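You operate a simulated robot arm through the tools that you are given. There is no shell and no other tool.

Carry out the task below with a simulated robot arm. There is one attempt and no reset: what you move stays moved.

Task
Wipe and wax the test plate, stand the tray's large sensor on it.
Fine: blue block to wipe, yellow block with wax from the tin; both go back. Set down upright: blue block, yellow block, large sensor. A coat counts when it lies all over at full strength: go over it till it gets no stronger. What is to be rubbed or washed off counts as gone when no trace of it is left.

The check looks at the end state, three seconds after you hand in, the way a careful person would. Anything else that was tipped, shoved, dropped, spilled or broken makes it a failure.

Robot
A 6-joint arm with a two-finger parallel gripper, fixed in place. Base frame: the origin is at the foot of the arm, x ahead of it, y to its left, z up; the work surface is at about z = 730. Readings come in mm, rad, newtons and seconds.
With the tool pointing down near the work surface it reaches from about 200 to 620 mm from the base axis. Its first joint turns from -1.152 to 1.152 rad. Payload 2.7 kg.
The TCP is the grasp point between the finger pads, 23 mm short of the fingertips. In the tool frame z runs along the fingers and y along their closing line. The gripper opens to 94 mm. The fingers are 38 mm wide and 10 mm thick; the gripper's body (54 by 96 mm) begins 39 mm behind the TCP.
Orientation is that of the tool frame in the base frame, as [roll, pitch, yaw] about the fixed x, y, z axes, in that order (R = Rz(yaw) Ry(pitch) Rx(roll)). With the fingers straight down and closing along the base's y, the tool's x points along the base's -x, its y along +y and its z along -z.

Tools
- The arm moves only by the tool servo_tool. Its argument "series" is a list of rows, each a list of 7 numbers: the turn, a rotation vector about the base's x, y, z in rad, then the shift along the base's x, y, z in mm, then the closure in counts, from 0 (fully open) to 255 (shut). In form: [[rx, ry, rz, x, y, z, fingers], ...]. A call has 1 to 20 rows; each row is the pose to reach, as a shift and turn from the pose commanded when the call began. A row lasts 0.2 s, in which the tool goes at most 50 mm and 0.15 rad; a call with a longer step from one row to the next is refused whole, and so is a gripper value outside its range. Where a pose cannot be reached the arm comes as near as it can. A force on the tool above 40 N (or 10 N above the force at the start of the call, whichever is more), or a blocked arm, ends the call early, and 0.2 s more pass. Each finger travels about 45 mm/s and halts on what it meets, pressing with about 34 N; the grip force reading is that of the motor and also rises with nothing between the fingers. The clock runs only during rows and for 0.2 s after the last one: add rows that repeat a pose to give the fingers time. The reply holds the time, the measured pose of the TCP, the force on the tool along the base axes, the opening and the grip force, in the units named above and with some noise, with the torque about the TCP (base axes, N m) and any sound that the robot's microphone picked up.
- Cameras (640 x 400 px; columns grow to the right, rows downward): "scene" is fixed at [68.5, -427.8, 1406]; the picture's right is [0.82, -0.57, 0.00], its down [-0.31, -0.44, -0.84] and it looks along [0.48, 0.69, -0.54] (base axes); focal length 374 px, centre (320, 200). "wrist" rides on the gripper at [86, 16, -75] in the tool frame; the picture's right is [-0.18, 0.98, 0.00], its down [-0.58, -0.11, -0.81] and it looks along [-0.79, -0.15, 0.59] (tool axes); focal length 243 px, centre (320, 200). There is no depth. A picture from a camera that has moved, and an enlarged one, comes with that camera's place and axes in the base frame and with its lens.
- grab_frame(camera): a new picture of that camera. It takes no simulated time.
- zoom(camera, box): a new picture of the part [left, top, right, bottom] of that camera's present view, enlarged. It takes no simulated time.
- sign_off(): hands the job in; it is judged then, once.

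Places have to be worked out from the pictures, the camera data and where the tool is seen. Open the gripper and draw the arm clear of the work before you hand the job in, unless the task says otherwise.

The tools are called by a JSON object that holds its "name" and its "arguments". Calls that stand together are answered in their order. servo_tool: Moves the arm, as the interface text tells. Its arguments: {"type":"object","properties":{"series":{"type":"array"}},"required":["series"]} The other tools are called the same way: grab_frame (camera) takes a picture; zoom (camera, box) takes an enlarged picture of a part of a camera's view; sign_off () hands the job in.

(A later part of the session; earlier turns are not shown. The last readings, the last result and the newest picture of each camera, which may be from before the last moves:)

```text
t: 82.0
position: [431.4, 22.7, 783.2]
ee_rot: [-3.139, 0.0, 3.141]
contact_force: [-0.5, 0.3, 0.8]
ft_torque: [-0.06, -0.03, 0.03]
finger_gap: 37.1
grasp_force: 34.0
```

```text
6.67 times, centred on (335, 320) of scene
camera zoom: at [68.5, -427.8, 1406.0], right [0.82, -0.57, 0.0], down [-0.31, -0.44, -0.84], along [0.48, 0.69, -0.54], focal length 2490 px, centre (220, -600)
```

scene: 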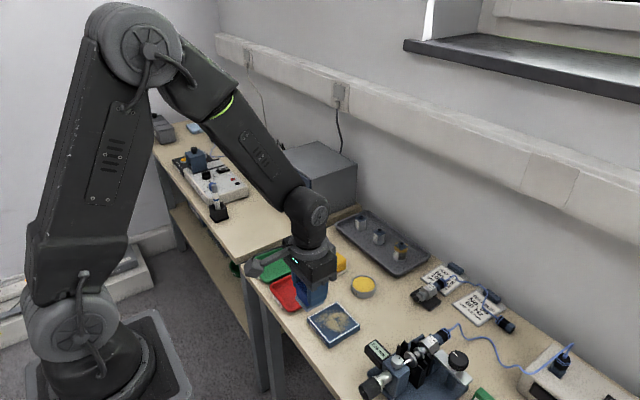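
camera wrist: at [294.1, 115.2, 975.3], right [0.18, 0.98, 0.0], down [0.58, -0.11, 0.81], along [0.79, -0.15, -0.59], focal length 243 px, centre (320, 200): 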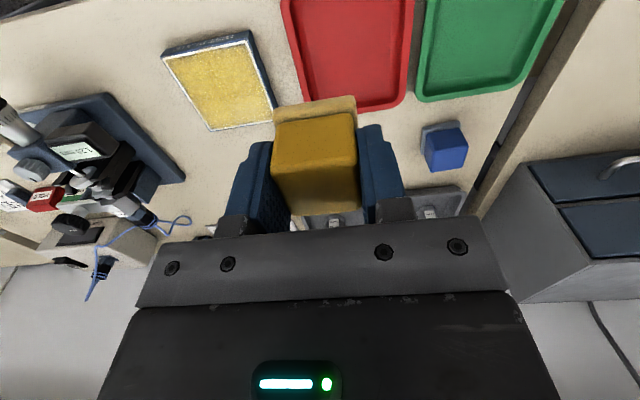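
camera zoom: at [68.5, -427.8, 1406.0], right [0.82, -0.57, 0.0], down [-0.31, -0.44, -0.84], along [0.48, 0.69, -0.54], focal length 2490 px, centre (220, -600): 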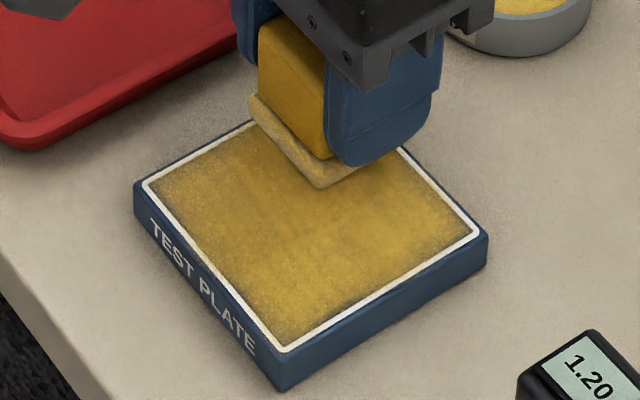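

{"name": "servo_tool", "arguments": {"series": [[0, 0, 0, 0, 0, 15, 230], [0, 0, 0, -12, 20, 45, 230], [0, 0, 0, -25, 40, 75, 230], [0, 0, 0, -40, 60, 100, 230], [0, 0, 0, -52, 78, 117.7, 230], [0, 0, 0, -52, 78, 117.7, 230]]}}

{"name": "zoom", "arguments": {"camera": "wrist", "box": [140, 20, 300, 140]}}

{"name": "zoom", "arguments": {"camera": "scene", "box": [300, 290, 370, 350]}}

```text
t: 83.4
position: [380.7, 99.7, 899.7]
ee_rot: [3.141, 0.0, 3.141]
contact_force: [1.0, 0.1, -0.6]
ft_torque: [0.01, 0.02, -0.01]
finger_gap: 37.2
grasp_force: 34.1
```

```text
3.33 times, centred on (220, 80) of wrist
camera zoom: at [294.6, 115.2, 974.3], right [0.18, 0.98, 0.0], down [0.58, -0.11, 0.81], along [0.79, -0.15, -0.59], focal length 809 px, centre (653, 600)
```

zoom: 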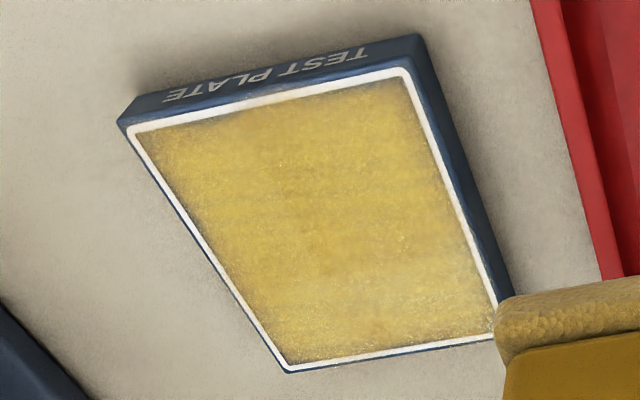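

```text
6.67 times, centred on (335, 320) of scene
camera zoom: at [68.5, -427.8, 1406.0], right [0.82, -0.57, 0.0], down [-0.31, -0.44, -0.84], along [0.48, 0.69, -0.54], focal length 2490 px, centre (220, -600)
```

zoom: 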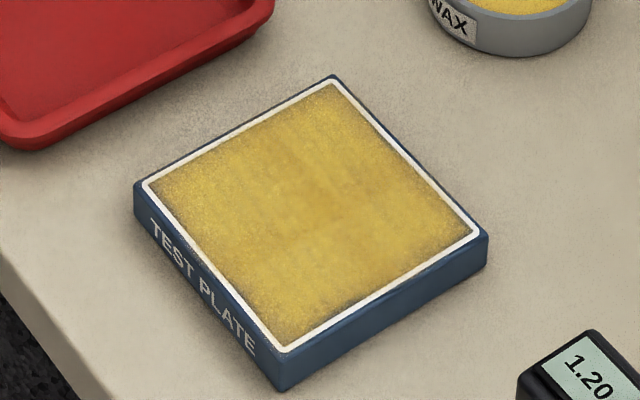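

The second pass looks nearly identical to the first; I zoom in on corners and centre to judge whether anything is still thin.

{"name": "zoom", "arguments": {"camera": "wrist", "box": [165, 35, 225, 80]}}

{"name": "zoom", "arguments": {"camera": "wrist", "box": [210, 30, 270, 75]}}

{"name": "zoom", "arguments": {"camera": "wrist", "box": [195, 80, 255, 135]}}

{"name": "zoom", "arguments": {"camera": "scene", "box": [312, 300, 362, 335]}}

```text
8.89 times, centred on (195, 58) of wrist
camera zoom: at [294.6, 115.2, 974.3], right [0.18, 0.98, 0.0], down [0.58, -0.11, 0.81], along [0.79, -0.15, -0.59], focal length 2157 px, centre (1431, 1467)
```

zoom: 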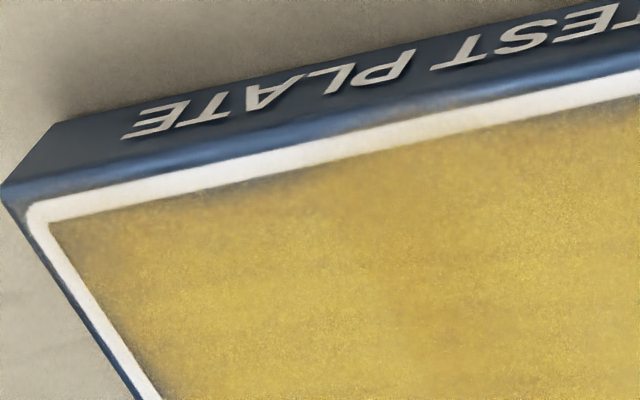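

```text
8.89 times, centred on (240, 52) of wrist
camera zoom: at [294.6, 115.2, 974.3], right [0.18, 0.98, 0.0], down [0.58, -0.11, 0.81], along [0.79, -0.15, -0.59], focal length 2157 px, centre (1031, 1511)
```

zoom: 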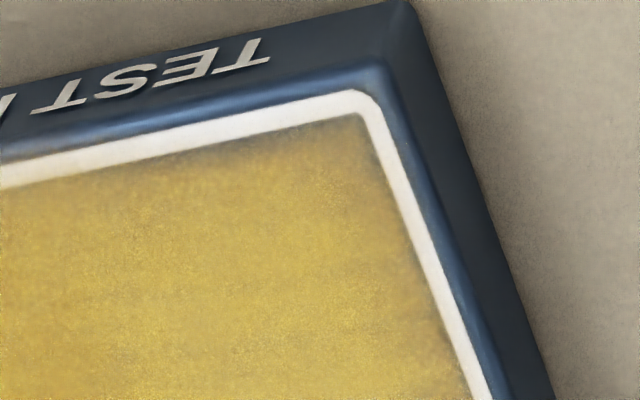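

```text
7.27 times, centred on (225, 108) of wrist
camera zoom: at [294.6, 115.2, 974.3], right [0.18, 0.98, 0.0], down [0.58, -0.11, 0.81], along [0.79, -0.15, -0.59], focal length 1764 px, centre (1011, 873)
```

zoom: 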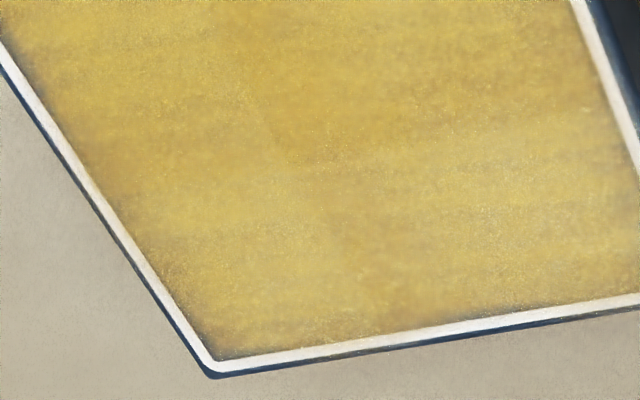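

```text
11.43 times, centred on (337, 318) of scene
camera zoom: at [68.5, -427.8, 1406.0], right [0.82, -0.57, 0.0], down [-0.31, -0.44, -0.84], along [0.48, 0.69, -0.54], focal length 4268 px, centre (126, -1143)
```

zoom: 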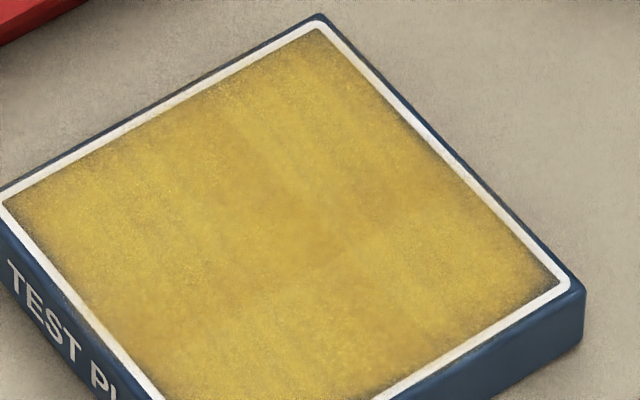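

The thin-looking rim didn't change between the two passes, but to be certain I reload once more and make a third full pass. First to the tin again.

{"name": "servo_tool", "arguments": {"series": [[0, 0, 0, 35, -12, -10, 230], [0, 0, 0, 70, -24, -20, 230], [0, 0, 0, 110, -38, -35, 230], [0, 0, 0, 151.3, -55.1, -50, 230], [0, 0, 0, 151.3, -55.1, -90, 230], [0, 0, 0, 151.3, -55.1, -108, 230], [0, 0, 0, 151.3, -55.1, -114, 230], [0, 0, 0, 151.3, -55.1, -116, 230], [0, 0, 0, 151.3, -55.1, -116.9, 230], [0, 0, 0, 151.3, -55.1, -116.9, 230]]}}

{"name": "zoom", "arguments": {"camera": "wrist", "box": [220, 60, 420, 200]}}

```text
t: 85.6
position: [531.9, 45.2, 783.6]
ee_rot: [3.141, -0.001, -3.141]
contact_force: [-0.5, 0.2, -0.1]
ft_torque: [-0.02, -0.03, -0.03]
finger_gap: 37.1
grasp_force: 34.0
```

```text
2.86 times, centred on (320, 130) of wrist
camera zoom: at [445.9, 60.0, 857.9], right [0.18, 0.98, 0.0], down [0.58, -0.11, 0.81], along [0.79, -0.15, -0.59], focal length 693 px, centre (320, 400)
```

zoom: 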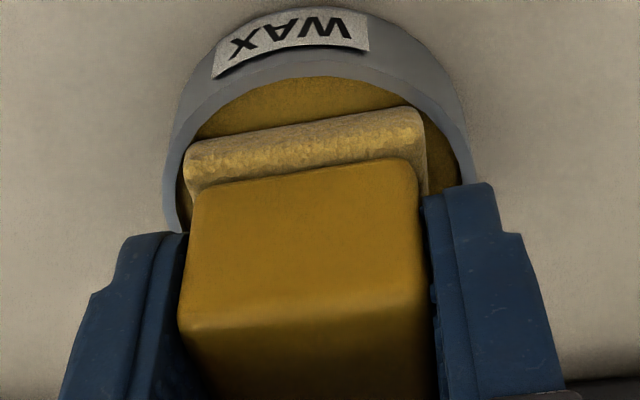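

{"name": "servo_tool", "arguments": {"series": [[0, 0, 0, 0, 0, -0.5, 230], [0, 0, 0, 0, 0, -0.9, 230], [0, 0, 0, 0, 0, -0.9, 230], [0, 0, 0, 0, 0, -0.9, 230]]}}

{"name": "zoom", "arguments": {"camera": "wrist", "box": [220, 60, 420, 200]}}

```text
t: 86.6
position: [532.3, 44.9, 783.4]
ee_rot: [-3.141, 0.002, -3.142]
contact_force: [-2.4, -1.7, 10.6]
ft_torque: [-0.06, 0.1, -0.02]
finger_gap: 37.2
grasp_force: 34.1
```

```text
2.86 times, centred on (320, 130) of wrist
camera zoom: at [446.2, 60.4, 857.5], right [0.18, 0.98, 0.0], down [0.58, -0.11, 0.81], along [0.79, -0.15, -0.59], focal length 693 px, centre (320, 400)
```

zoom: 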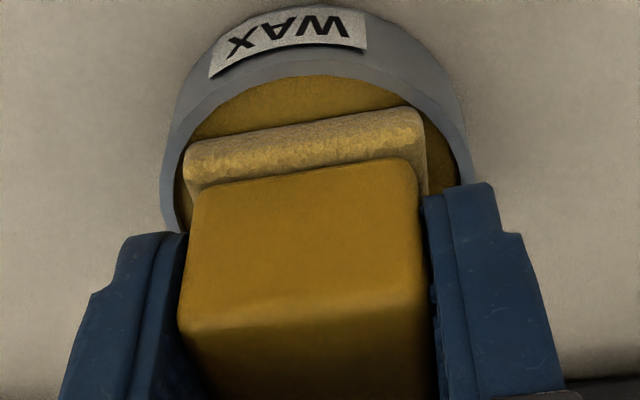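

Pad touched the wax with 10.6 N. I lift out and return to the plate.

{"name": "servo_tool", "arguments": {"series": [[0, 0, 0, 0, 0, 5, 230], [0, 0, 0, 0, 0, 20, 230], [0, 0, 0, 0, 0, 48, 230], [0, 0, 0, -35, -13, 55, 230], [0, 0, 0, -70, -26, 55, 230], [0, 0, 0, -105, -39, 50, 230], [0, 0, 0, -124.3, -47.9, 40, 230], [0, 0, 0, -124.3, -47.9, 15, 230], [0, 0, 0, -124.3, -47.9, 4, 230], [0, 0, 0, -124.3, -47.9, 1, 230], [0, 0, 0, -124.3, -47.9, 0, 230], [0, 0, 0, -124.3, -47.9, 0, 230]]}}

{"name": "zoom", "arguments": {"camera": "scene", "box": [270, 230, 410, 340]}}

```text
t: 89.2
position: [406.3, -1.8, 782.7]
ee_rot: [-3.141, 0.001, 3.141]
contact_force: [-1.0, -0.9, 2.6]
ft_torque: [-0.06, 0.07, 0.03]
finger_gap: 37.2
grasp_force: 34.3
```

```text
3.64 times, centred on (340, 285) of scene
camera zoom: at [68.5, -427.8, 1406.0], right [0.82, -0.57, 0.0], down [-0.31, -0.44, -0.84], along [0.48, 0.69, -0.54], focal length 1358 px, centre (247, -109)
```

zoom: 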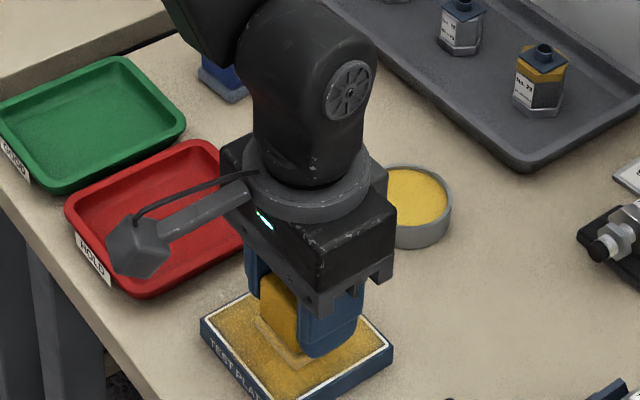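

Contact at 2.6 N. Third pass now, in lanes along x out past each edge.

{"name": "servo_tool", "arguments": {"series": [[0, 0, 0, 12, 12, -0.3, 230], [0, 0, 0, 25, 25, -0.3, 230], [0, 0, 0, 8, 25, -0.4, 230], [0, 0, 0, -8, 25, -0.4, 230], [0, 0, 0, -25, 25, -0.4, 230], [0, 0, 0, -25, 12, -0.4, 230], [0, 0, 0, -8, 12, -0.5, 230], [0, 0, 0, 8, 12, -0.5, 230], [0, 0, 0, 25, 12, -0.5, 230], [0, 0, 0, 25, 0, -0.5, 230], [0, 0, 0, 8, 0, -0.6, 230], [0, 0, 0, -8, 0, -0.6, 230], [0, 0, 0, -25, 0, -0.6, 230], [0, 0, 0, -25, -12, -0.6, 230], [0, 0, 0, -8, -12, -0.7, 230], [0, 0, 0, 8, -12, -0.7, 230], [0, 0, 0, 25, -12, -0.7, 230], [0, 0, 0, 25, -25, -0.7, 230], [0, 0, 0, 8, -25, -0.8, 230], [0, 0, 0, -8, -25, -0.8, 230]]}}

{"name": "zoom", "arguments": {"camera": "scene", "box": [300, 290, 370, 350]}}

```text
t: 93.4
position: [401.1, -28.0, 782.1]
ee_rot: [-3.142, 0.005, -3.14]
contact_force: [7.6, -1.7, 21.5]
ft_torque: [-0.01, -0.04, 0.01]
finger_gap: 36.8
grasp_force: 33.5
```

```text
6.67 times, centred on (335, 320) of scene
camera zoom: at [68.4, -427.8, 1406.0], right [0.82, -0.57, 0.0], down [-0.31, -0.44, -0.84], along [0.48, 0.69, -0.54], focal length 2490 px, centre (220, -600)
```

zoom: 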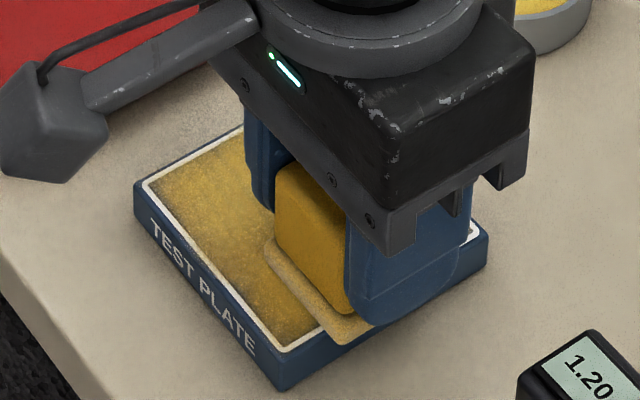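

{"name": "servo_tool", "arguments": {"series": [[0, 0, 0, -17, 0, 0.2, 230], [0, 0, 0, -17, 17, 0.2, 230], [0, 0, 0, -17, 33, 0.2, 230], [0, 0, 0, -17, 50, 0.2, 230], [0, 0, 0, -4, 50, 0.2, 230], [0, 0, 0, -4, 33, 0.1, 230], [0, 0, 0, -4, 17, 0.1, 230], [0, 0, 0, -4, 0, 0.1, 230], [0, 0, 0, 8, 0, 0.1, 230], [0, 0, 0, 8, 17, 0, 230], [0, 0, 0, 8, 33, 0, 230], [0, 0, 0, 8, 50, 0, 230], [0, 0, 0, 20, 50, 0, 230], [0, 0, 0, 20, 33, -0.1, 230], [0, 0, 0, 20, 17, -0.1, 230], [0, 0, 0, 20, 0, -0.1, 230], [0, 0, 0, 33, 0, -0.1, 230], [0, 0, 0, 33, 17, -0.2, 230], [0, 0, 0, 33, 33, -0.2, 230], [0, 0, 0, 33, 50, -0.2, 230]]}}

{"name": "zoom", "arguments": {"camera": "scene", "box": [300, 290, 370, 350]}}

```text
t: 97.6
position: [431.5, 22.3, 781.3]
ee_rot: [-3.142, 0.0, -3.141]
contact_force: [0.5, -0.7, -0.3]
ft_torque: [-0.01, 0.0, 0.0]
finger_gap: 37.3
grasp_force: 33.8
```

```text
6.67 times, centred on (335, 320) of scene
camera zoom: at [68.5, -427.8, 1406.0], right [0.82, -0.57, 0.0], down [-0.31, -0.44, -0.84], along [0.48, 0.69, -0.54], focal length 2490 px, centre (220, -600)
```

zoom: 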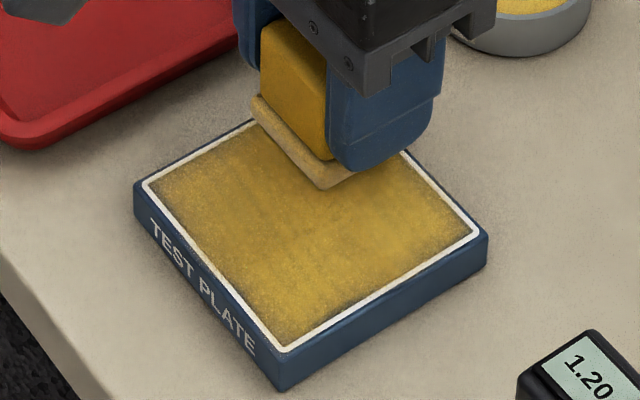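

Contact faded at this far corner, so I re-establish the press here and rub the far (+x) side again.

{"name": "servo_tool", "arguments": {"series": [[0, 0, 0, 0, 0, -0.5, 230], [0, 0, 0, 0, 0, -0.5, 230]]}}

```text
t: 98.2
position: [432.6, 21.4, 779.6]
ee_rot: [3.141, -0.001, -3.141]
contact_force: [0.5, -0.2, -0.2]
ft_torque: [-0.02, 0.02, -0.02]
finger_gap: 37.3
grasp_force: 34.3
```

{"name": "servo_tool", "arguments": {"series": [[0, 0, 0, 0, 0, -0.4, 230], [0, 0, 0, 0, 0, -0.8, 230], [0, 0, 0, 0, 0, -0.8, 230]]}}

{"name": "zoom", "arguments": {"camera": "scene", "box": [300, 270, 370, 330]}}

{"name": "zoom", "arguments": {"camera": "wrist", "box": [220, 60, 420, 200]}}

```text
t: 99.0
position: [432.8, 21.9, 780.1]
ee_rot: [-3.14, 0.001, -3.141]
contact_force: [-2.0, -1.6, 11.0]
ft_torque: [-0.07, 0.2, 0.02]
finger_gap: 37.2
grasp_force: 34.1
```

```text
6.67 times, centred on (335, 300) of scene
camera zoom: at [68.4, -427.8, 1406.0], right [0.82, -0.57, 0.0], down [-0.31, -0.44, -0.84], along [0.48, 0.69, -0.54], focal length 2490 px, centre (220, -467)
```

zoom: 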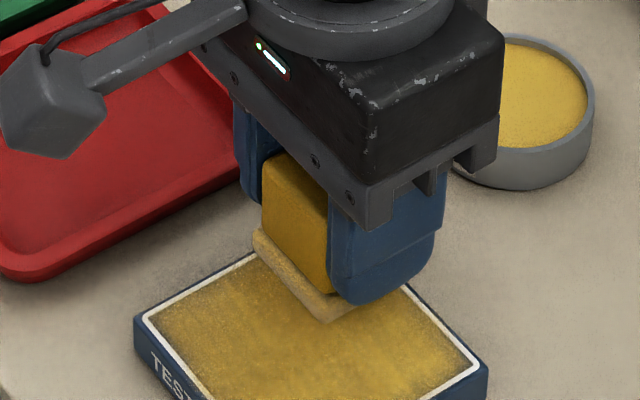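

```text
2.86 times, centred on (320, 130) of wrist
camera zoom: at [346.1, 37.3, 855.3], right [0.18, 0.98, 0.0], down [0.58, -0.11, 0.81], along [0.79, -0.15, -0.59], focal length 693 px, centre (320, 400)
```

zoom: 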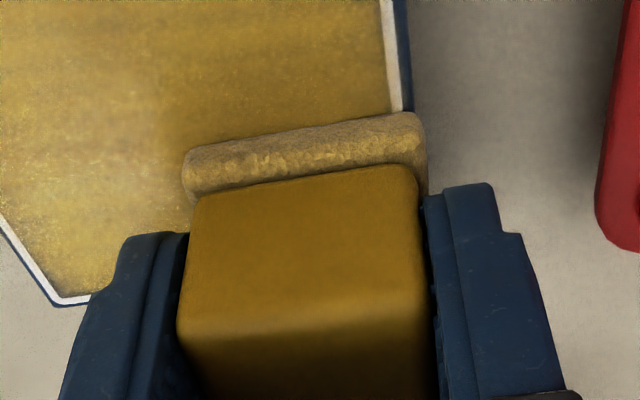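

Good contact again (11 N). I rub the far side and middle lanes once more.

{"name": "servo_tool", "arguments": {"series": [[0, 0, 0, 0, -12, 0, 230], [0, 0, 0, 0, -25, 0, 230], [0, 0, 0, 0, -38, 0, 230], [0, 0, 0, 0, -50, 0, 230], [0, 0, 0, 0, -38, -0.1, 230], [0, 0, 0, 0, -25, -0.1, 230], [0, 0, 0, 0, -12, -0.1, 230], [0, 0, 0, 0, 0, -0.1, 230], [0, 0, 0, -13, 0, -0.2, 230], [0, 0, 0, -13, -12, -0.2, 230], [0, 0, 0, -13, -25, -0.2, 230], [0, 0, 0, -13, -38, -0.2, 230], [0, 0, 0, -13, -50, -0.3, 230], [0, 0, 0, -25, -50, -0.3, 230], [0, 0, 0, -25, -38, -0.3, 230], [0, 0, 0, -25, -25, -0.3, 230]]}}

{"name": "zoom", "arguments": {"camera": "scene", "box": [300, 290, 370, 350]}}

```text
t: 102.4
position: [406.6, -4.0, 781.3]
ee_rot: [-3.14, 0.0, 3.141]
contact_force: [-0.2, -10.6, 27.7]
ft_torque: [-0.24, 0.0, 0.02]
finger_gap: 37.2
grasp_force: 33.7
```

```text
6.67 times, centred on (335, 320) of scene
camera zoom: at [68.1, -428.0, 1406.0], right [0.82, -0.57, 0.0], down [-0.31, -0.44, -0.84], along [0.48, 0.69, -0.54], focal length 2490 px, centre (220, -600)
```

zoom: 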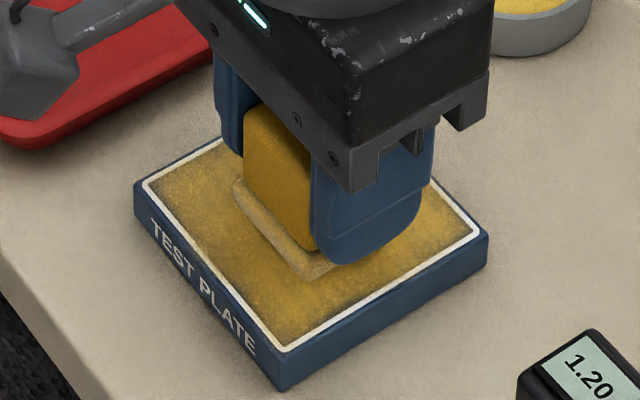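

Force rose to 28 N here, so I end this pass: lift gently and go to the viewing pose.

{"name": "servo_tool", "arguments": {"series": [[0, 0, 0, 0, 0, 1, 230], [0, 0, 0, 0, 0, 15, 230], [0, 0, 0, -5, 30, 45, 230], [0, 0, 0, -12, 60, 75, 230], [0, 0, 0, -20, 85, 100, 230], [0, 0, 0, -27, 103, 120.4, 230], [0, 0, 0, -27, 103, 120.4, 230]]}}

{"name": "zoom", "arguments": {"camera": "wrist", "box": [140, 20, 300, 140]}}

{"name": "zoom", "arguments": {"camera": "scene", "box": [300, 290, 370, 350]}}

{"name": "zoom", "arguments": {"camera": "scene", "box": [312, 300, 362, 335]}}

{"name": "zoom", "arguments": {"camera": "wrist", "box": [165, 35, 225, 80]}}

```text
t: 104.0
position: [379.3, 101.5, 900.1]
ee_rot: [-3.141, -0.001, 3.141]
contact_force: [-0.7, 0.0, -0.5]
ft_torque: [-0.02, -0.02, 0.0]
finger_gap: 37.2
grasp_force: 33.7
```

```text
3.33 times, centred on (220, 80) of wrist
camera zoom: at [293.8, 116.0, 975.1], right [0.18, 0.98, 0.0], down [0.58, -0.11, 0.81], along [0.79, -0.15, -0.59], focal length 809 px, centre (653, 600)
```

zoom: 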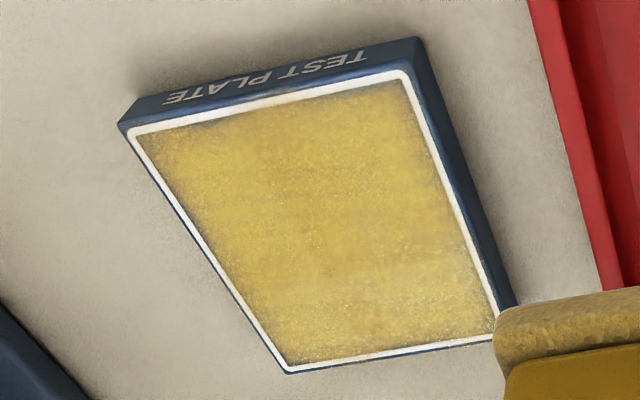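

```text
6.67 times, centred on (335, 320) of scene
camera zoom: at [68.5, -427.7, 1406.0], right [0.82, -0.57, 0.0], down [-0.31, -0.44, -0.84], along [0.48, 0.69, -0.54], focal length 2490 px, centre (220, -600)
```

zoom: 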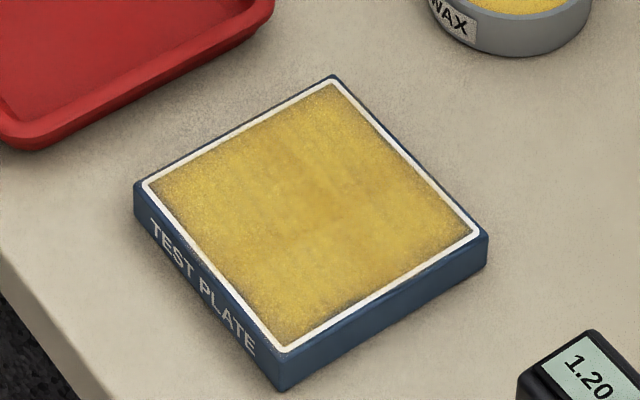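

```text
11.43 times, centred on (337, 318) of scene
camera zoom: at [68.5, -427.7, 1406.0], right [0.82, -0.57, 0.0], down [-0.31, -0.44, -0.84], along [0.48, 0.69, -0.54], focal length 4268 px, centre (126, -1143)
```

zoom: 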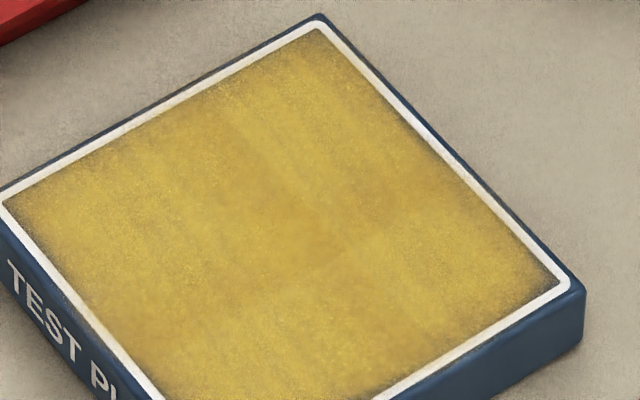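

```text
8.89 times, centred on (195, 58) of wrist
camera zoom: at [293.8, 116.0, 975.1], right [0.18, 0.98, 0.0], down [0.58, -0.11, 0.81], along [0.79, -0.15, -0.59], focal length 2157 px, centre (1431, 1467)
```

zoom: 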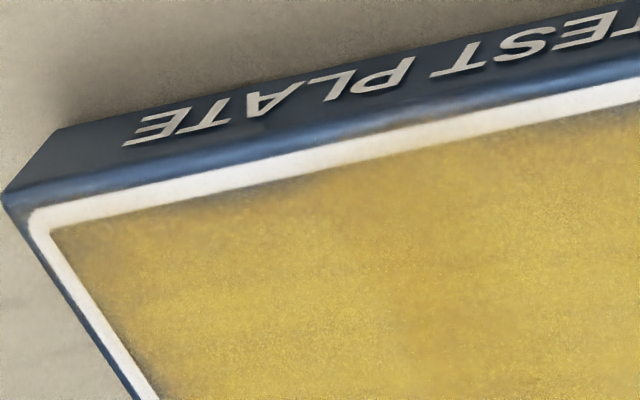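

Third pass shows no further change: the coat is saturated over the whole field. I return the yellow block to its spot (515.4,135.2), yaw +0.07.

{"name": "servo_tool", "arguments": {"series": [[0, 0, 0.015, 28, 8, 0, 230], [0, 0, 0.03, 56, 16, -10, 230], [0, 0, 0.045, 84, 24, -20, 230], [0, 0, 0.06, 112, 30, -35, 230], [0, 0, 0.07, 135.7, 35.1, -55, 230], [0, 0, 0.07, 135.7, 35.1, -95, 230], [0, 0, 0.07, 135.7, 35.1, -122, 230], [0, 0, 0.07, 135.7, 35.1, -132, 230], [0, 0, 0.07, 135.7, 35.1, -134, 230], [0, 0, 0.07, 135.7, 35.1, -134, 230]]}}

{"name": "grab_frame", "arguments": {"camera": "wrist"}}

{"name": "zoom", "arguments": {"camera": "scene", "box": [300, 215, 380, 275]}}

```text
t: 106.2
position: [516.6, 136.8, 765.8]
ee_rot: [-3.141, 0.0, -3.072]
contact_force: [0.9, -0.5, -1.4]
ft_torque: [0.03, -0.01, -0.01]
finger_gap: 36.6
grasp_force: 33.9
```

```text
taken
camera wrist: at [429.7, 145.0, 840.3], right [0.11, 0.99, 0.0], down [0.59, -0.07, 0.81], along [0.8, -0.09, -0.59], focal length 243 px, centre (320, 200)
```

wrist: 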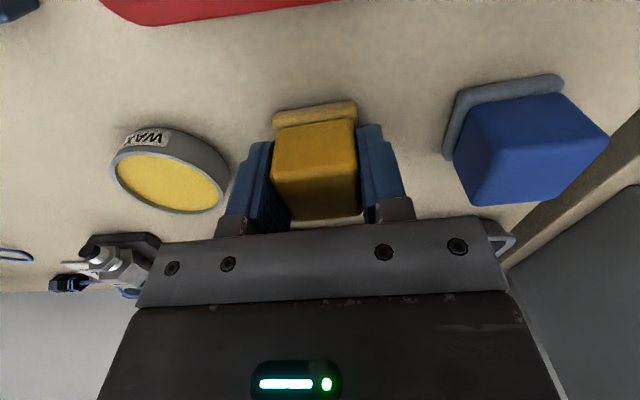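

```text
6.67 times, centred on (340, 245) of scene
camera zoom: at [68.5, -427.8, 1406.0], right [0.82, -0.57, 0.0], down [-0.31, -0.44, -0.84], along [0.48, 0.69, -0.54], focal length 2490 px, centre (187, -100)
```

zoom: 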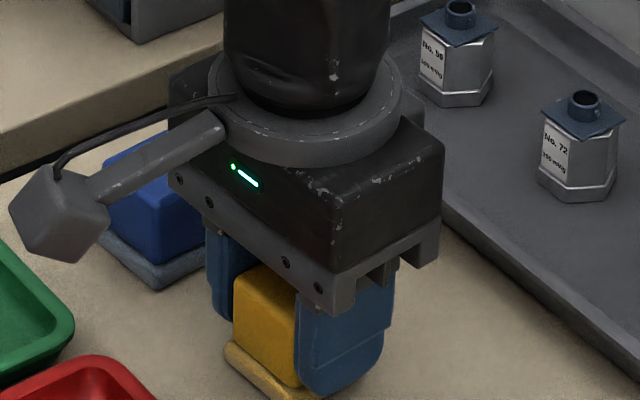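

{"name": "servo_tool", "arguments": {"series": [[0, 0, 0, 0, 0, -0.7, 230], [0, 0, 0, 0, 0, -1.4, 230], [0, 0, 0, 0, 0, -1.8, 230], [0, 0, 0, 0, 0, -1.8, 230]]}}

```text
t: 107.2
position: [516.1, 135.9, 765.4]
ee_rot: [3.141, -0.001, -3.073]
contact_force: [-0.2, 0.2, 0.5]
ft_torque: [0.0, 0.03, -0.01]
finger_gap: 36.9
grasp_force: 34.6
```

{"name": "servo_tool", "arguments": {"series": [[0, 0, 0, 0, 0, -0.5, 230], [0, 0, 0, 0, 0, -0.9, 230], [0, 0, 0, 0, 0, -0.9, 230]]}}

```text
t: 108.0
position: [516.2, 136.2, 764.1]
ee_rot: [-3.141, 0.001, -3.072]
contact_force: [-0.4, 0.6, 0.5]
ft_torque: [-0.02, 0.0, -0.01]
finger_gap: 37.1
grasp_force: 33.5
```

{"name": "servo_tool", "arguments": {"series": [[0, 0, 0, 0, 0, -0.4, 230], [0, 0, 0, 0, 0, -0.7, 230], [0, 0, 0, 0, 0, -0.7, 230]]}}

{"name": "zoom", "arguments": {"camera": "scene", "box": [310, 240, 360, 280]}}

{"name": "zoom", "arguments": {"camera": "wrist", "box": [220, 70, 420, 240]}}

```text
t: 108.8
position: [515.3, 135.6, 765.0]
ee_rot: [-3.141, 0.0, -3.073]
contact_force: [-3.1, -0.7, 10.6]
ft_torque: [0.0, 0.09, 0.01]
finger_gap: 37.3
grasp_force: 34.2
```

```text
10.00 times, centred on (335, 260) of scene
camera zoom: at [68.3, -427.8, 1406.0], right [0.82, -0.57, 0.0], down [-0.31, -0.44, -0.84], along [0.48, 0.69, -0.54], focal length 3734 px, centre (170, -400)
```

zoom: 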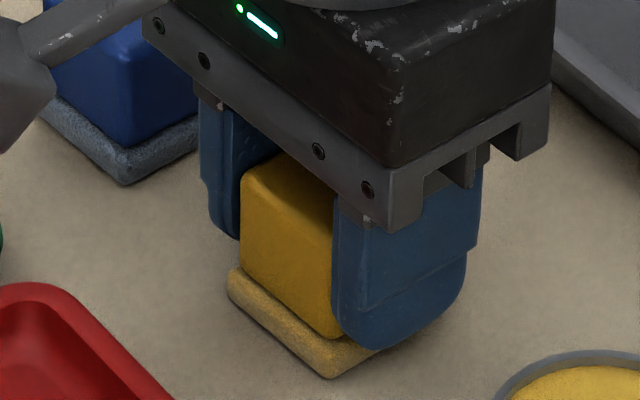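

```text
2.35 times, centred on (320, 155) of wrist
camera zoom: at [429.4, 144.7, 838.1], right [0.11, 0.99, 0.0], down [0.59, -0.07, 0.81], along [0.8, -0.09, -0.59], focal length 571 px, centre (320, 306)
```

zoom: 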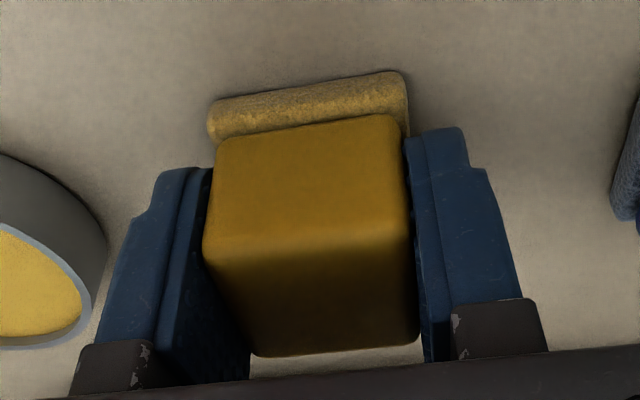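

The block sits on the bench (10.6 N). I ease up a hair and open the fingers.

{"name": "servo_tool", "arguments": {"series": [[0, 0, 0, 0, 0, 0.3, 230], [0, 0, 0, 0, 0, 0.3, 150], [0, 0, 0, 0, 0, 0.3, 140], [0, 0, 0, 0, 0, 0.3, 120], [0, 0, 0, 0, 0, 0.3, 90], [0, 0, 0, 0, 0, 0.3, 60], [0, 0, 0, 0, 0, 0.3, 60], [0, 0, 0, 0, 0, 20, 60], [0, 0, 0, 0, 0, 60, 60], [0, 0, 0, 0, 0, 90, 60], [0, 0, 0, -40, 0, 110, 60], [0, 0, 0, -40, 0, 110, 60]]}}

{"name": "grab_frame", "arguments": {"camera": "wrist"}}

{"name": "zoom", "arguments": {"camera": "scene", "box": [290, 210, 410, 300]}}

```text
t: 111.4
position: [476.2, 133.9, 874.0]
ee_rot: [3.142, 0.001, -3.072]
contact_force: [0.7, -0.6, 0.2]
ft_torque: [-0.01, -0.01, 0.0]
finger_gap: 71.9
grasp_force: 0.1
```

```text
taken
camera wrist: at [389.7, 144.4, 947.9], right [0.11, 0.99, 0.0], down [0.59, -0.07, 0.81], along [0.8, -0.09, -0.59], focal length 243 px, centre (320, 200)
```

wrist: 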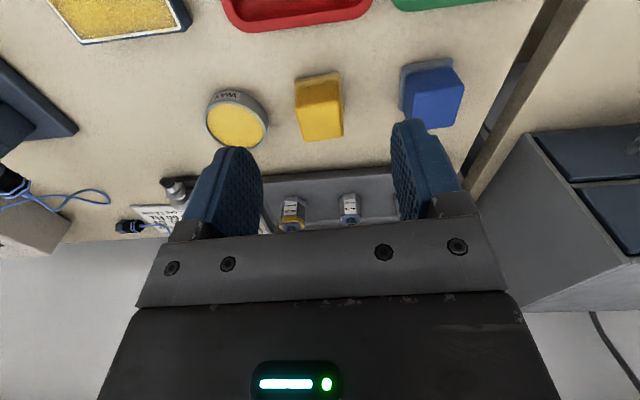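

```text
4.44 times, centred on (350, 255) of scene
camera zoom: at [68.5, -427.8, 1406.0], right [0.82, -0.57, 0.0], down [-0.31, -0.44, -0.84], along [0.48, 0.69, -0.54], focal length 1660 px, centre (187, -44)
```

zoom: 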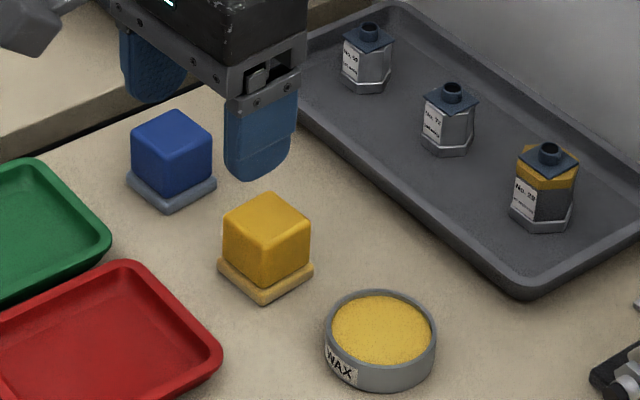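

Both blocks stand upright. I compare their positions with the original ones in an enlarged wrist view.

{"name": "zoom", "arguments": {"camera": "wrist", "box": [270, 40, 480, 160]}}

{"name": "zoom", "arguments": {"camera": "scene", "box": [295, 220, 395, 300]}}

```text
3.05 times, centred on (375, 100) of wrist
camera zoom: at [389.7, 144.4, 947.9], right [0.11, 0.99, 0.0], down [0.59, -0.07, 0.81], along [0.8, -0.09, -0.59], focal length 739 px, centre (152, 505)
```

zoom: 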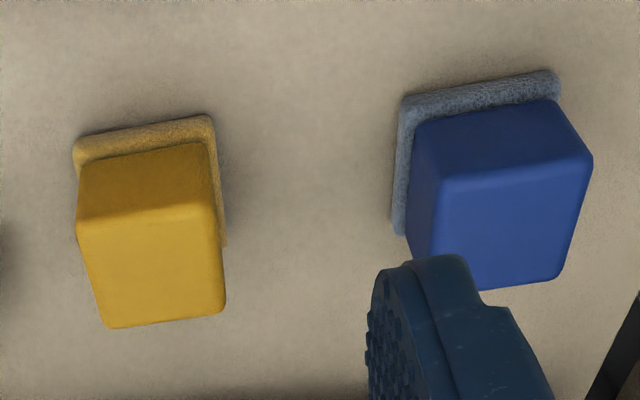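

```text
5.00 times, centred on (345, 260) of scene
camera zoom: at [68.5, -427.8, 1406.0], right [0.82, -0.57, 0.0], down [-0.31, -0.44, -0.84], along [0.48, 0.69, -0.54], focal length 1867 px, centre (195, -100)
```

zoom: 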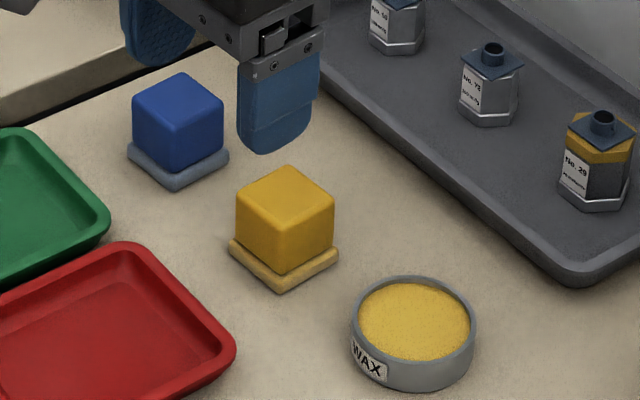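

Blue is back within 1 mm and yellow within about 4 mm of where they stood, both upright. Now I look closely at the tray sensors to identify the large one and its pose.

{"name": "zoom", "arguments": {"camera": "scene", "box": [345, 205, 385, 250]}}

{"name": "zoom", "arguments": {"camera": "scene", "box": [365, 220, 425, 270]}}

{"name": "servo_tool", "arguments": {"series": [[0, 0, -0.03, 0, -15, 0, 30], [0, 0, -0.07, 0, -30, 0, 0], [0, 0, -0.07, 0, -45, 0, 0], [0, 0, -0.07, 0, -45, 0, 0]]}}

{"name": "grab_frame", "arguments": {"camera": "wrist"}}

```text
8.89 times, centred on (365, 228) of scene
camera zoom: at [68.5, -427.8, 1406.0], right [0.82, -0.57, 0.0], down [-0.31, -0.44, -0.84], along [0.48, 0.69, -0.54], focal length 3320 px, centre (-80, -44)
```

zoom: 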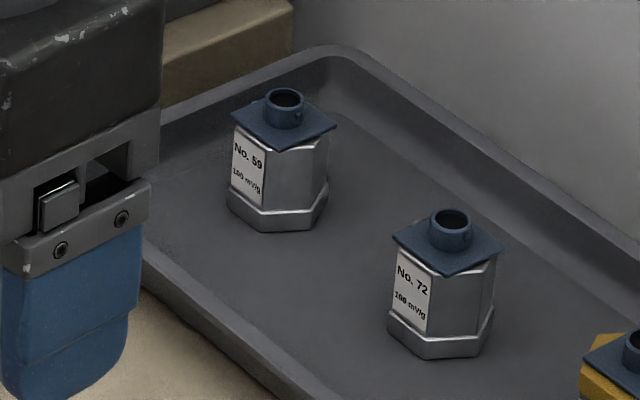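

```text
8.00 times, centred on (395, 245) of scene
camera zoom: at [68.5, -427.8, 1406.0], right [0.82, -0.57, 0.0], down [-0.31, -0.44, -0.84], along [0.48, 0.69, -0.54], focal length 2988 px, centre (-280, -160)
```

zoom: 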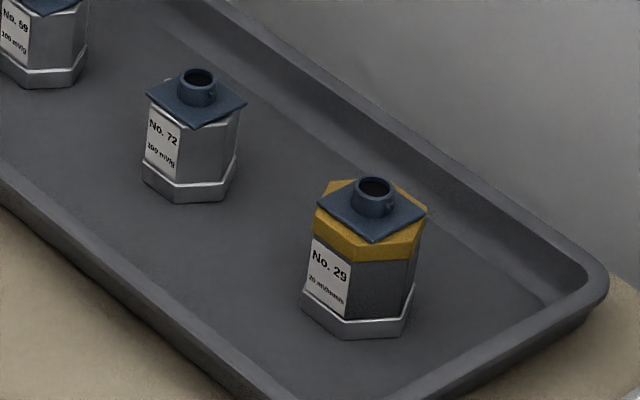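

```text
t: 112.4
position: [476.0, 89.8, 872.0]
ee_rot: [3.141, 0.0, -3.141]
contact_force: [-0.4, -0.4, -1.0]
ft_torque: [0.04, 0.02, 0.01]
finger_gap: 94.1
grasp_force: 0.2
```

```text
taken
camera wrist: at [389.9, 105.3, 947.7], right [0.18, 0.98, 0.0], down [0.58, -0.11, 0.81], along [0.79, -0.15, -0.59], focal length 243 px, centre (320, 200)
```

wrist: 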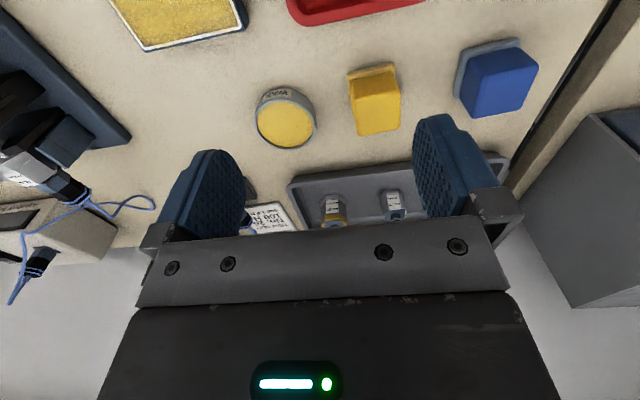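

No. 29 (20 mV/(mm/s), yellow collar) is clearly the larger sensor; No. 59 and 72 are smaller ones. I move forward at height to get a closer look at it and its hex orientation.

{"name": "servo_tool", "arguments": {"series": [[0, 0, 0, 25, -4, 5, 0], [0, 0, 0, 50, -8, 10, 0], [0, 0, 0, 75, -12, 10, 0], [0, 0, 0, 100, -15, 10, 0], [0, 0, 0, 100, -15, 10, 0]]}}

{"name": "grab_frame", "arguments": {"camera": "wrist"}}

{"name": "zoom", "arguments": {"camera": "wrist", "box": [240, 90, 420, 220]}}

{"name": "grab_frame", "arguments": {"camera": "scene"}}

```text
t: 113.6
position: [574.8, 73.5, 883.2]
ee_rot: [3.14, 0.001, 3.14]
contact_force: [-0.4, -0.8, -0.2]
ft_torque: [0.02, 0.03, -0.02]
finger_gap: 94.2
grasp_force: 0.0
```

```text
taken
camera wrist: at [489.5, 89.9, 957.7], right [0.18, 0.98, 0.0], down [0.58, -0.11, 0.81], along [0.79, -0.15, -0.59], focal length 243 px, centre (320, 200)
```

wrist: 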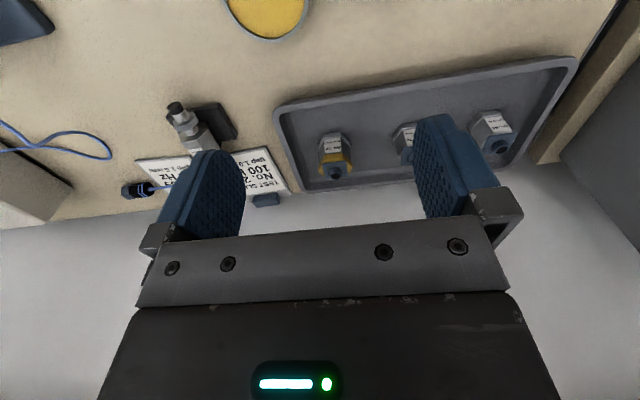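

```text
3.08 times, centred on (330, 155) of wrist
camera zoom: at [489.5, 89.9, 957.7], right [0.18, 0.98, 0.0], down [0.58, -0.11, 0.81], along [0.79, -0.15, -0.59], focal length 746 px, centre (289, 338)
```

zoom: 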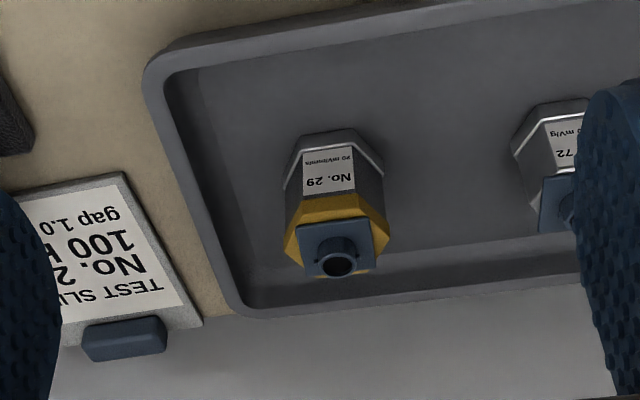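

```text
taken
```

scene: 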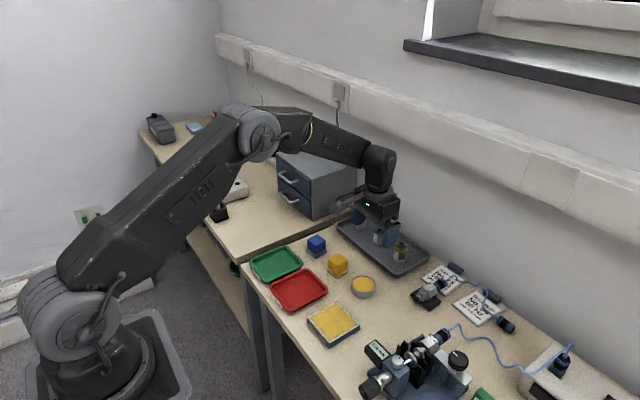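

No. 29 has a flat face toward −x, so its flats allow gripping along a line at ±30° from y; its centre is about (684,73), top of connector near z=785, beyond straight-down reach. I rotate the tool 30° in yaw and tilt it 30° outward (fingers pointing away from the base) here in the air first.

{"name": "servo_tool", "arguments": {"series": [[0.0229, -0.0853, 0.0853, 0, 0, 10, 0], [0.0457, -0.1705, 0.1705, 0, 0, 20, 0], [0.0686, -0.2558, 0.2558, 0, 0, 20, 0], [0.0914, -0.341, 0.341, 0, 0, 20, 0], [0.1143, -0.4263, 0.4263, 0, 0, 20, 0], [0.1371, -0.5115, 0.5115, 0, 0, 20, 0], [0.1371, -0.5115, 0.5115, 0, 0, 20, 0], [0.1371, -0.5115, 0.5115, 0, 0, 20, 0]]}}

{"name": "grab_frame", "arguments": {"camera": "wrist"}}

{"name": "grab_frame", "arguments": {"camera": "scene"}}

```text
t: 115.4
position: [576.0, 74.4, 901.2]
ee_rot: [3.141, 0.526, -2.619]
contact_force: [-0.4, -0.4, -0.3]
ft_torque: [0.04, 0.03, 0.02]
finger_gap: 94.2
grasp_force: 0.1
```

```text
taken
camera wrist: at [471.0, 32.4, 924.1], right [-0.35, 0.93, 0.09], down [0.14, -0.04, 0.99], along [0.92, 0.36, -0.12], focal length 243 px, centre (320, 200)
```

wrist: 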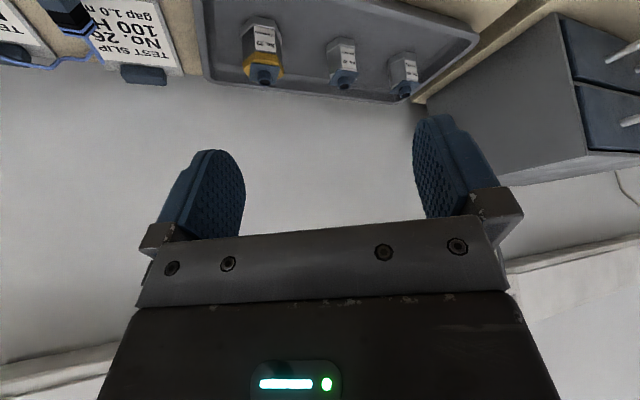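

```text
taken
```

scene: 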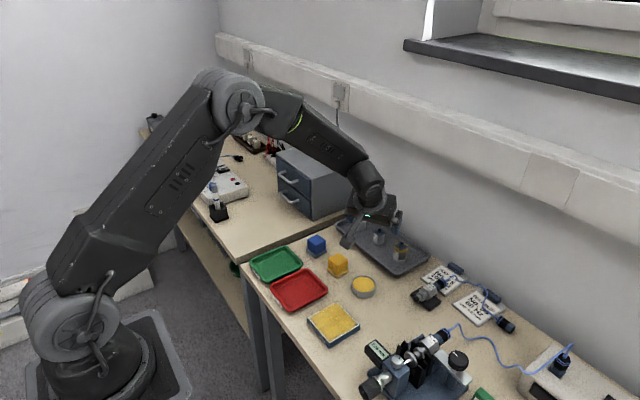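

Orientation reached as planned (pitch 30°, yaw turned 30°). I now move out over the sensor at z≈850 with fingers partly closed to ~58 mm, to test reach and see alignment.

{"name": "servo_tool", "arguments": {"series": [[0, 0, 0, 27, -0.5, -10, 50], [0, 0, 0, 54, -1, -20, 98], [0, 0, 0, 81, -1.5, -30, 98], [0, 0, 0, 108.6, -2.2, -40, 98], [0, 0, 0, 108.6, -2.2, -53, 98], [0, 0, 0, 108.6, -2.2, -53, 98], [0, 0, 0, 108.6, -2.2, -53, 98]]}}

{"name": "grab_frame", "arguments": {"camera": "wrist"}}

{"name": "grab_frame", "arguments": {"camera": "scene"}}

{"name": "zoom", "arguments": {"camera": "scene", "box": [330, 190, 450, 290]}}

```text
t: 117.0
position: [683.6, 72.3, 849.1]
ee_rot: [-3.141, 0.522, -2.617]
contact_force: [1.3, 0.2, 0.0]
ft_torque: [0.01, 0.0, 0.0]
finger_gap: 57.8
grasp_force: 0.0
```

```text
taken
camera wrist: at [579.5, 30.5, 870.1], right [-0.35, 0.93, 0.09], down [0.14, -0.04, 0.99], along [0.92, 0.36, -0.12], focal length 243 px, centre (320, 200)
```

wrist: 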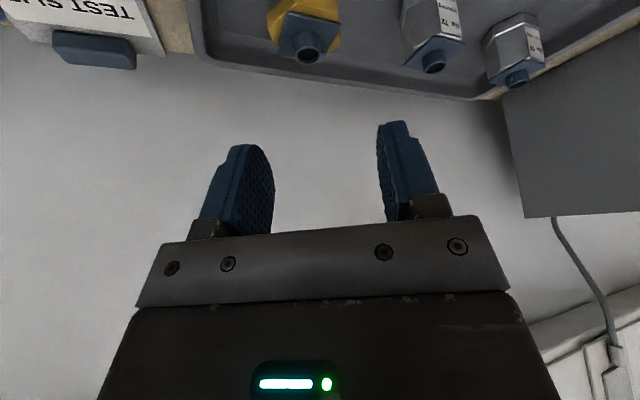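

```text
taken
```

scene: 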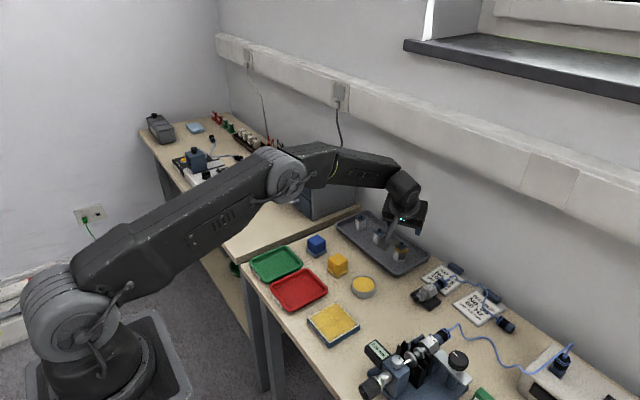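

```text
4.00 times, centred on (390, 240) of scene
camera zoom: at [68.5, -427.8, 1406.0], right [0.82, -0.57, 0.0], down [-0.31, -0.44, -0.84], along [0.48, 0.69, -0.54], focal length 1494 px, centre (40, 40)
```

zoom: 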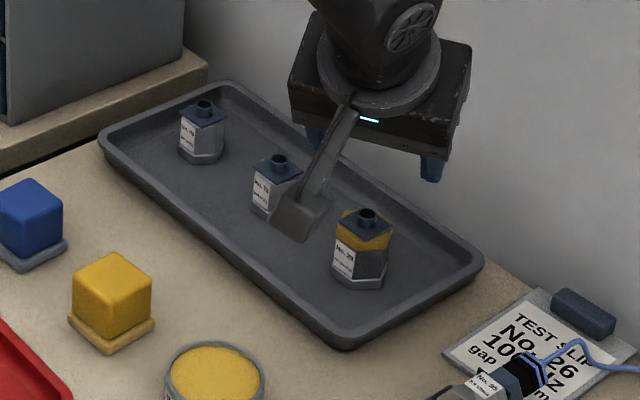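

The arm reaches there without trouble, and the connector appears right where predicted below the TCP. I zoom in for a finer alignment check.

{"name": "zoom", "arguments": {"camera": "wrist", "box": [250, 0, 370, 80]}}

{"name": "zoom", "arguments": {"camera": "scene", "box": [375, 200, 435, 270]}}

```text
5.00 times, centred on (310, 40) of wrist
camera zoom: at [579.5, 30.5, 870.1], right [-0.35, 0.93, 0.09], down [0.14, -0.04, 0.99], along [0.92, 0.36, -0.12], focal length 1213 px, centre (370, 1000)
```

zoom: 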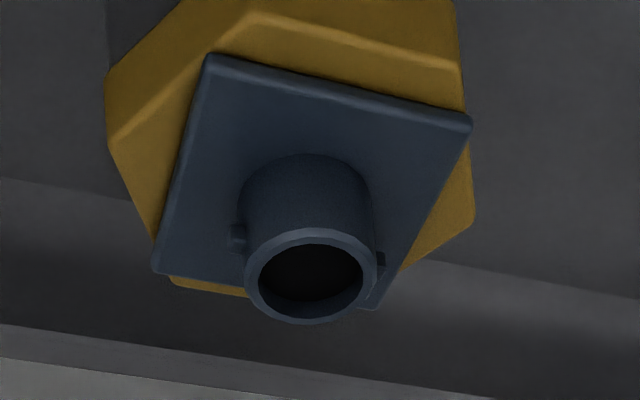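

```text
5.71 times, centred on (405, 235) of scene
camera zoom: at [68.5, -427.8, 1406.0], right [0.82, -0.57, 0.0], down [-0.31, -0.44, -0.84], along [0.48, 0.69, -0.54], focal length 2134 px, centre (-166, 0)
```

zoom: 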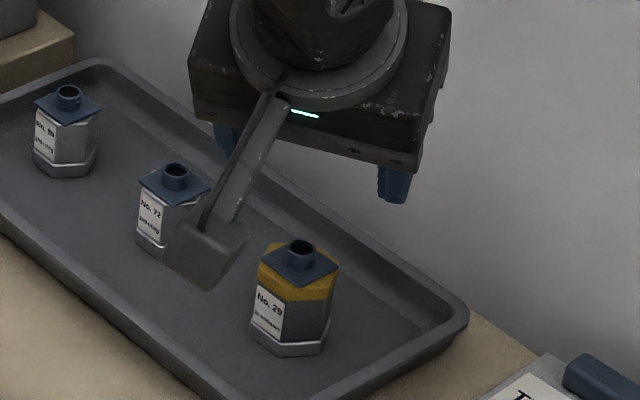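

Refined: collar centre at (685.4,73.6), flats exactly aligned with my closing line. I narrow the opening to 50 mm (to keep clear of the tray wall), centre over it and descend partway.

{"name": "servo_tool", "arguments": {"series": [[0, 0, 0, 1.4, 0.6, 0, 119], [0, 0, 0, 1.4, 0.6, -15, 119], [0, 0, 0, 1.4, 0.6, -35, 119], [0, 0, 0, 1.4, 0.6, -50, 119], [0, 0, 0, 1.4, 0.6, -50, 119]]}}

{"name": "grab_frame", "arguments": {"camera": "wrist"}}

{"name": "zoom", "arguments": {"camera": "scene", "box": [360, 190, 440, 280]}}

```text
t: 118.2
position: [685.0, 73.3, 798.5]
ee_rot: [-3.141, 0.522, -2.619]
contact_force: [0.0, -0.4, -0.3]
ft_torque: [0.02, -0.02, 0.01]
finger_gap: 50.0
grasp_force: 0.0
```

```text
taken
camera wrist: at [581.8, 30.9, 820.4], right [-0.35, 0.93, 0.09], down [0.14, -0.04, 0.99], along [0.92, 0.36, -0.12], focal length 243 px, centre (320, 200)
```

wrist: 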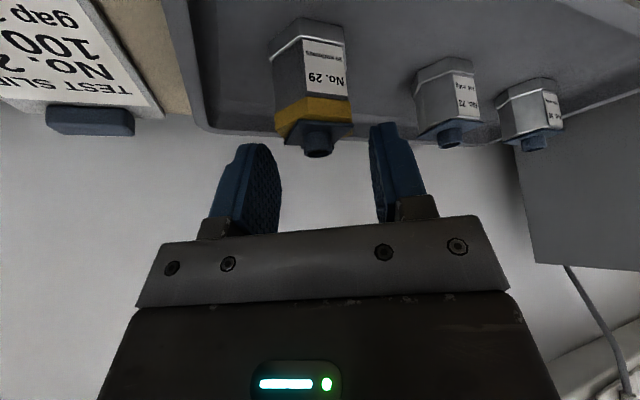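

```text
4.44 times, centred on (400, 235) of scene
camera zoom: at [68.5, -427.8, 1406.0], right [0.82, -0.57, 0.0], down [-0.31, -0.44, -0.84], along [0.48, 0.69, -0.54], focal length 1660 px, centre (-36, 44)
```

zoom: 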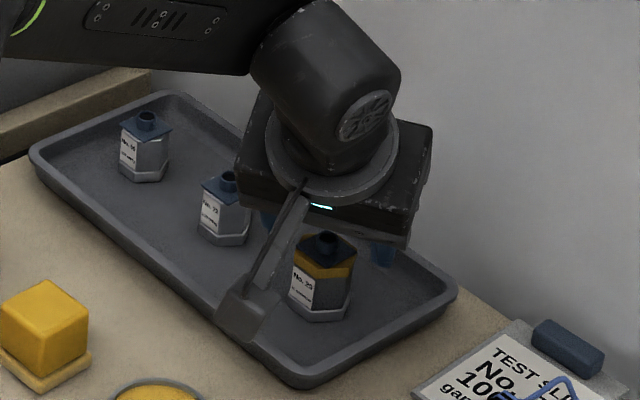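

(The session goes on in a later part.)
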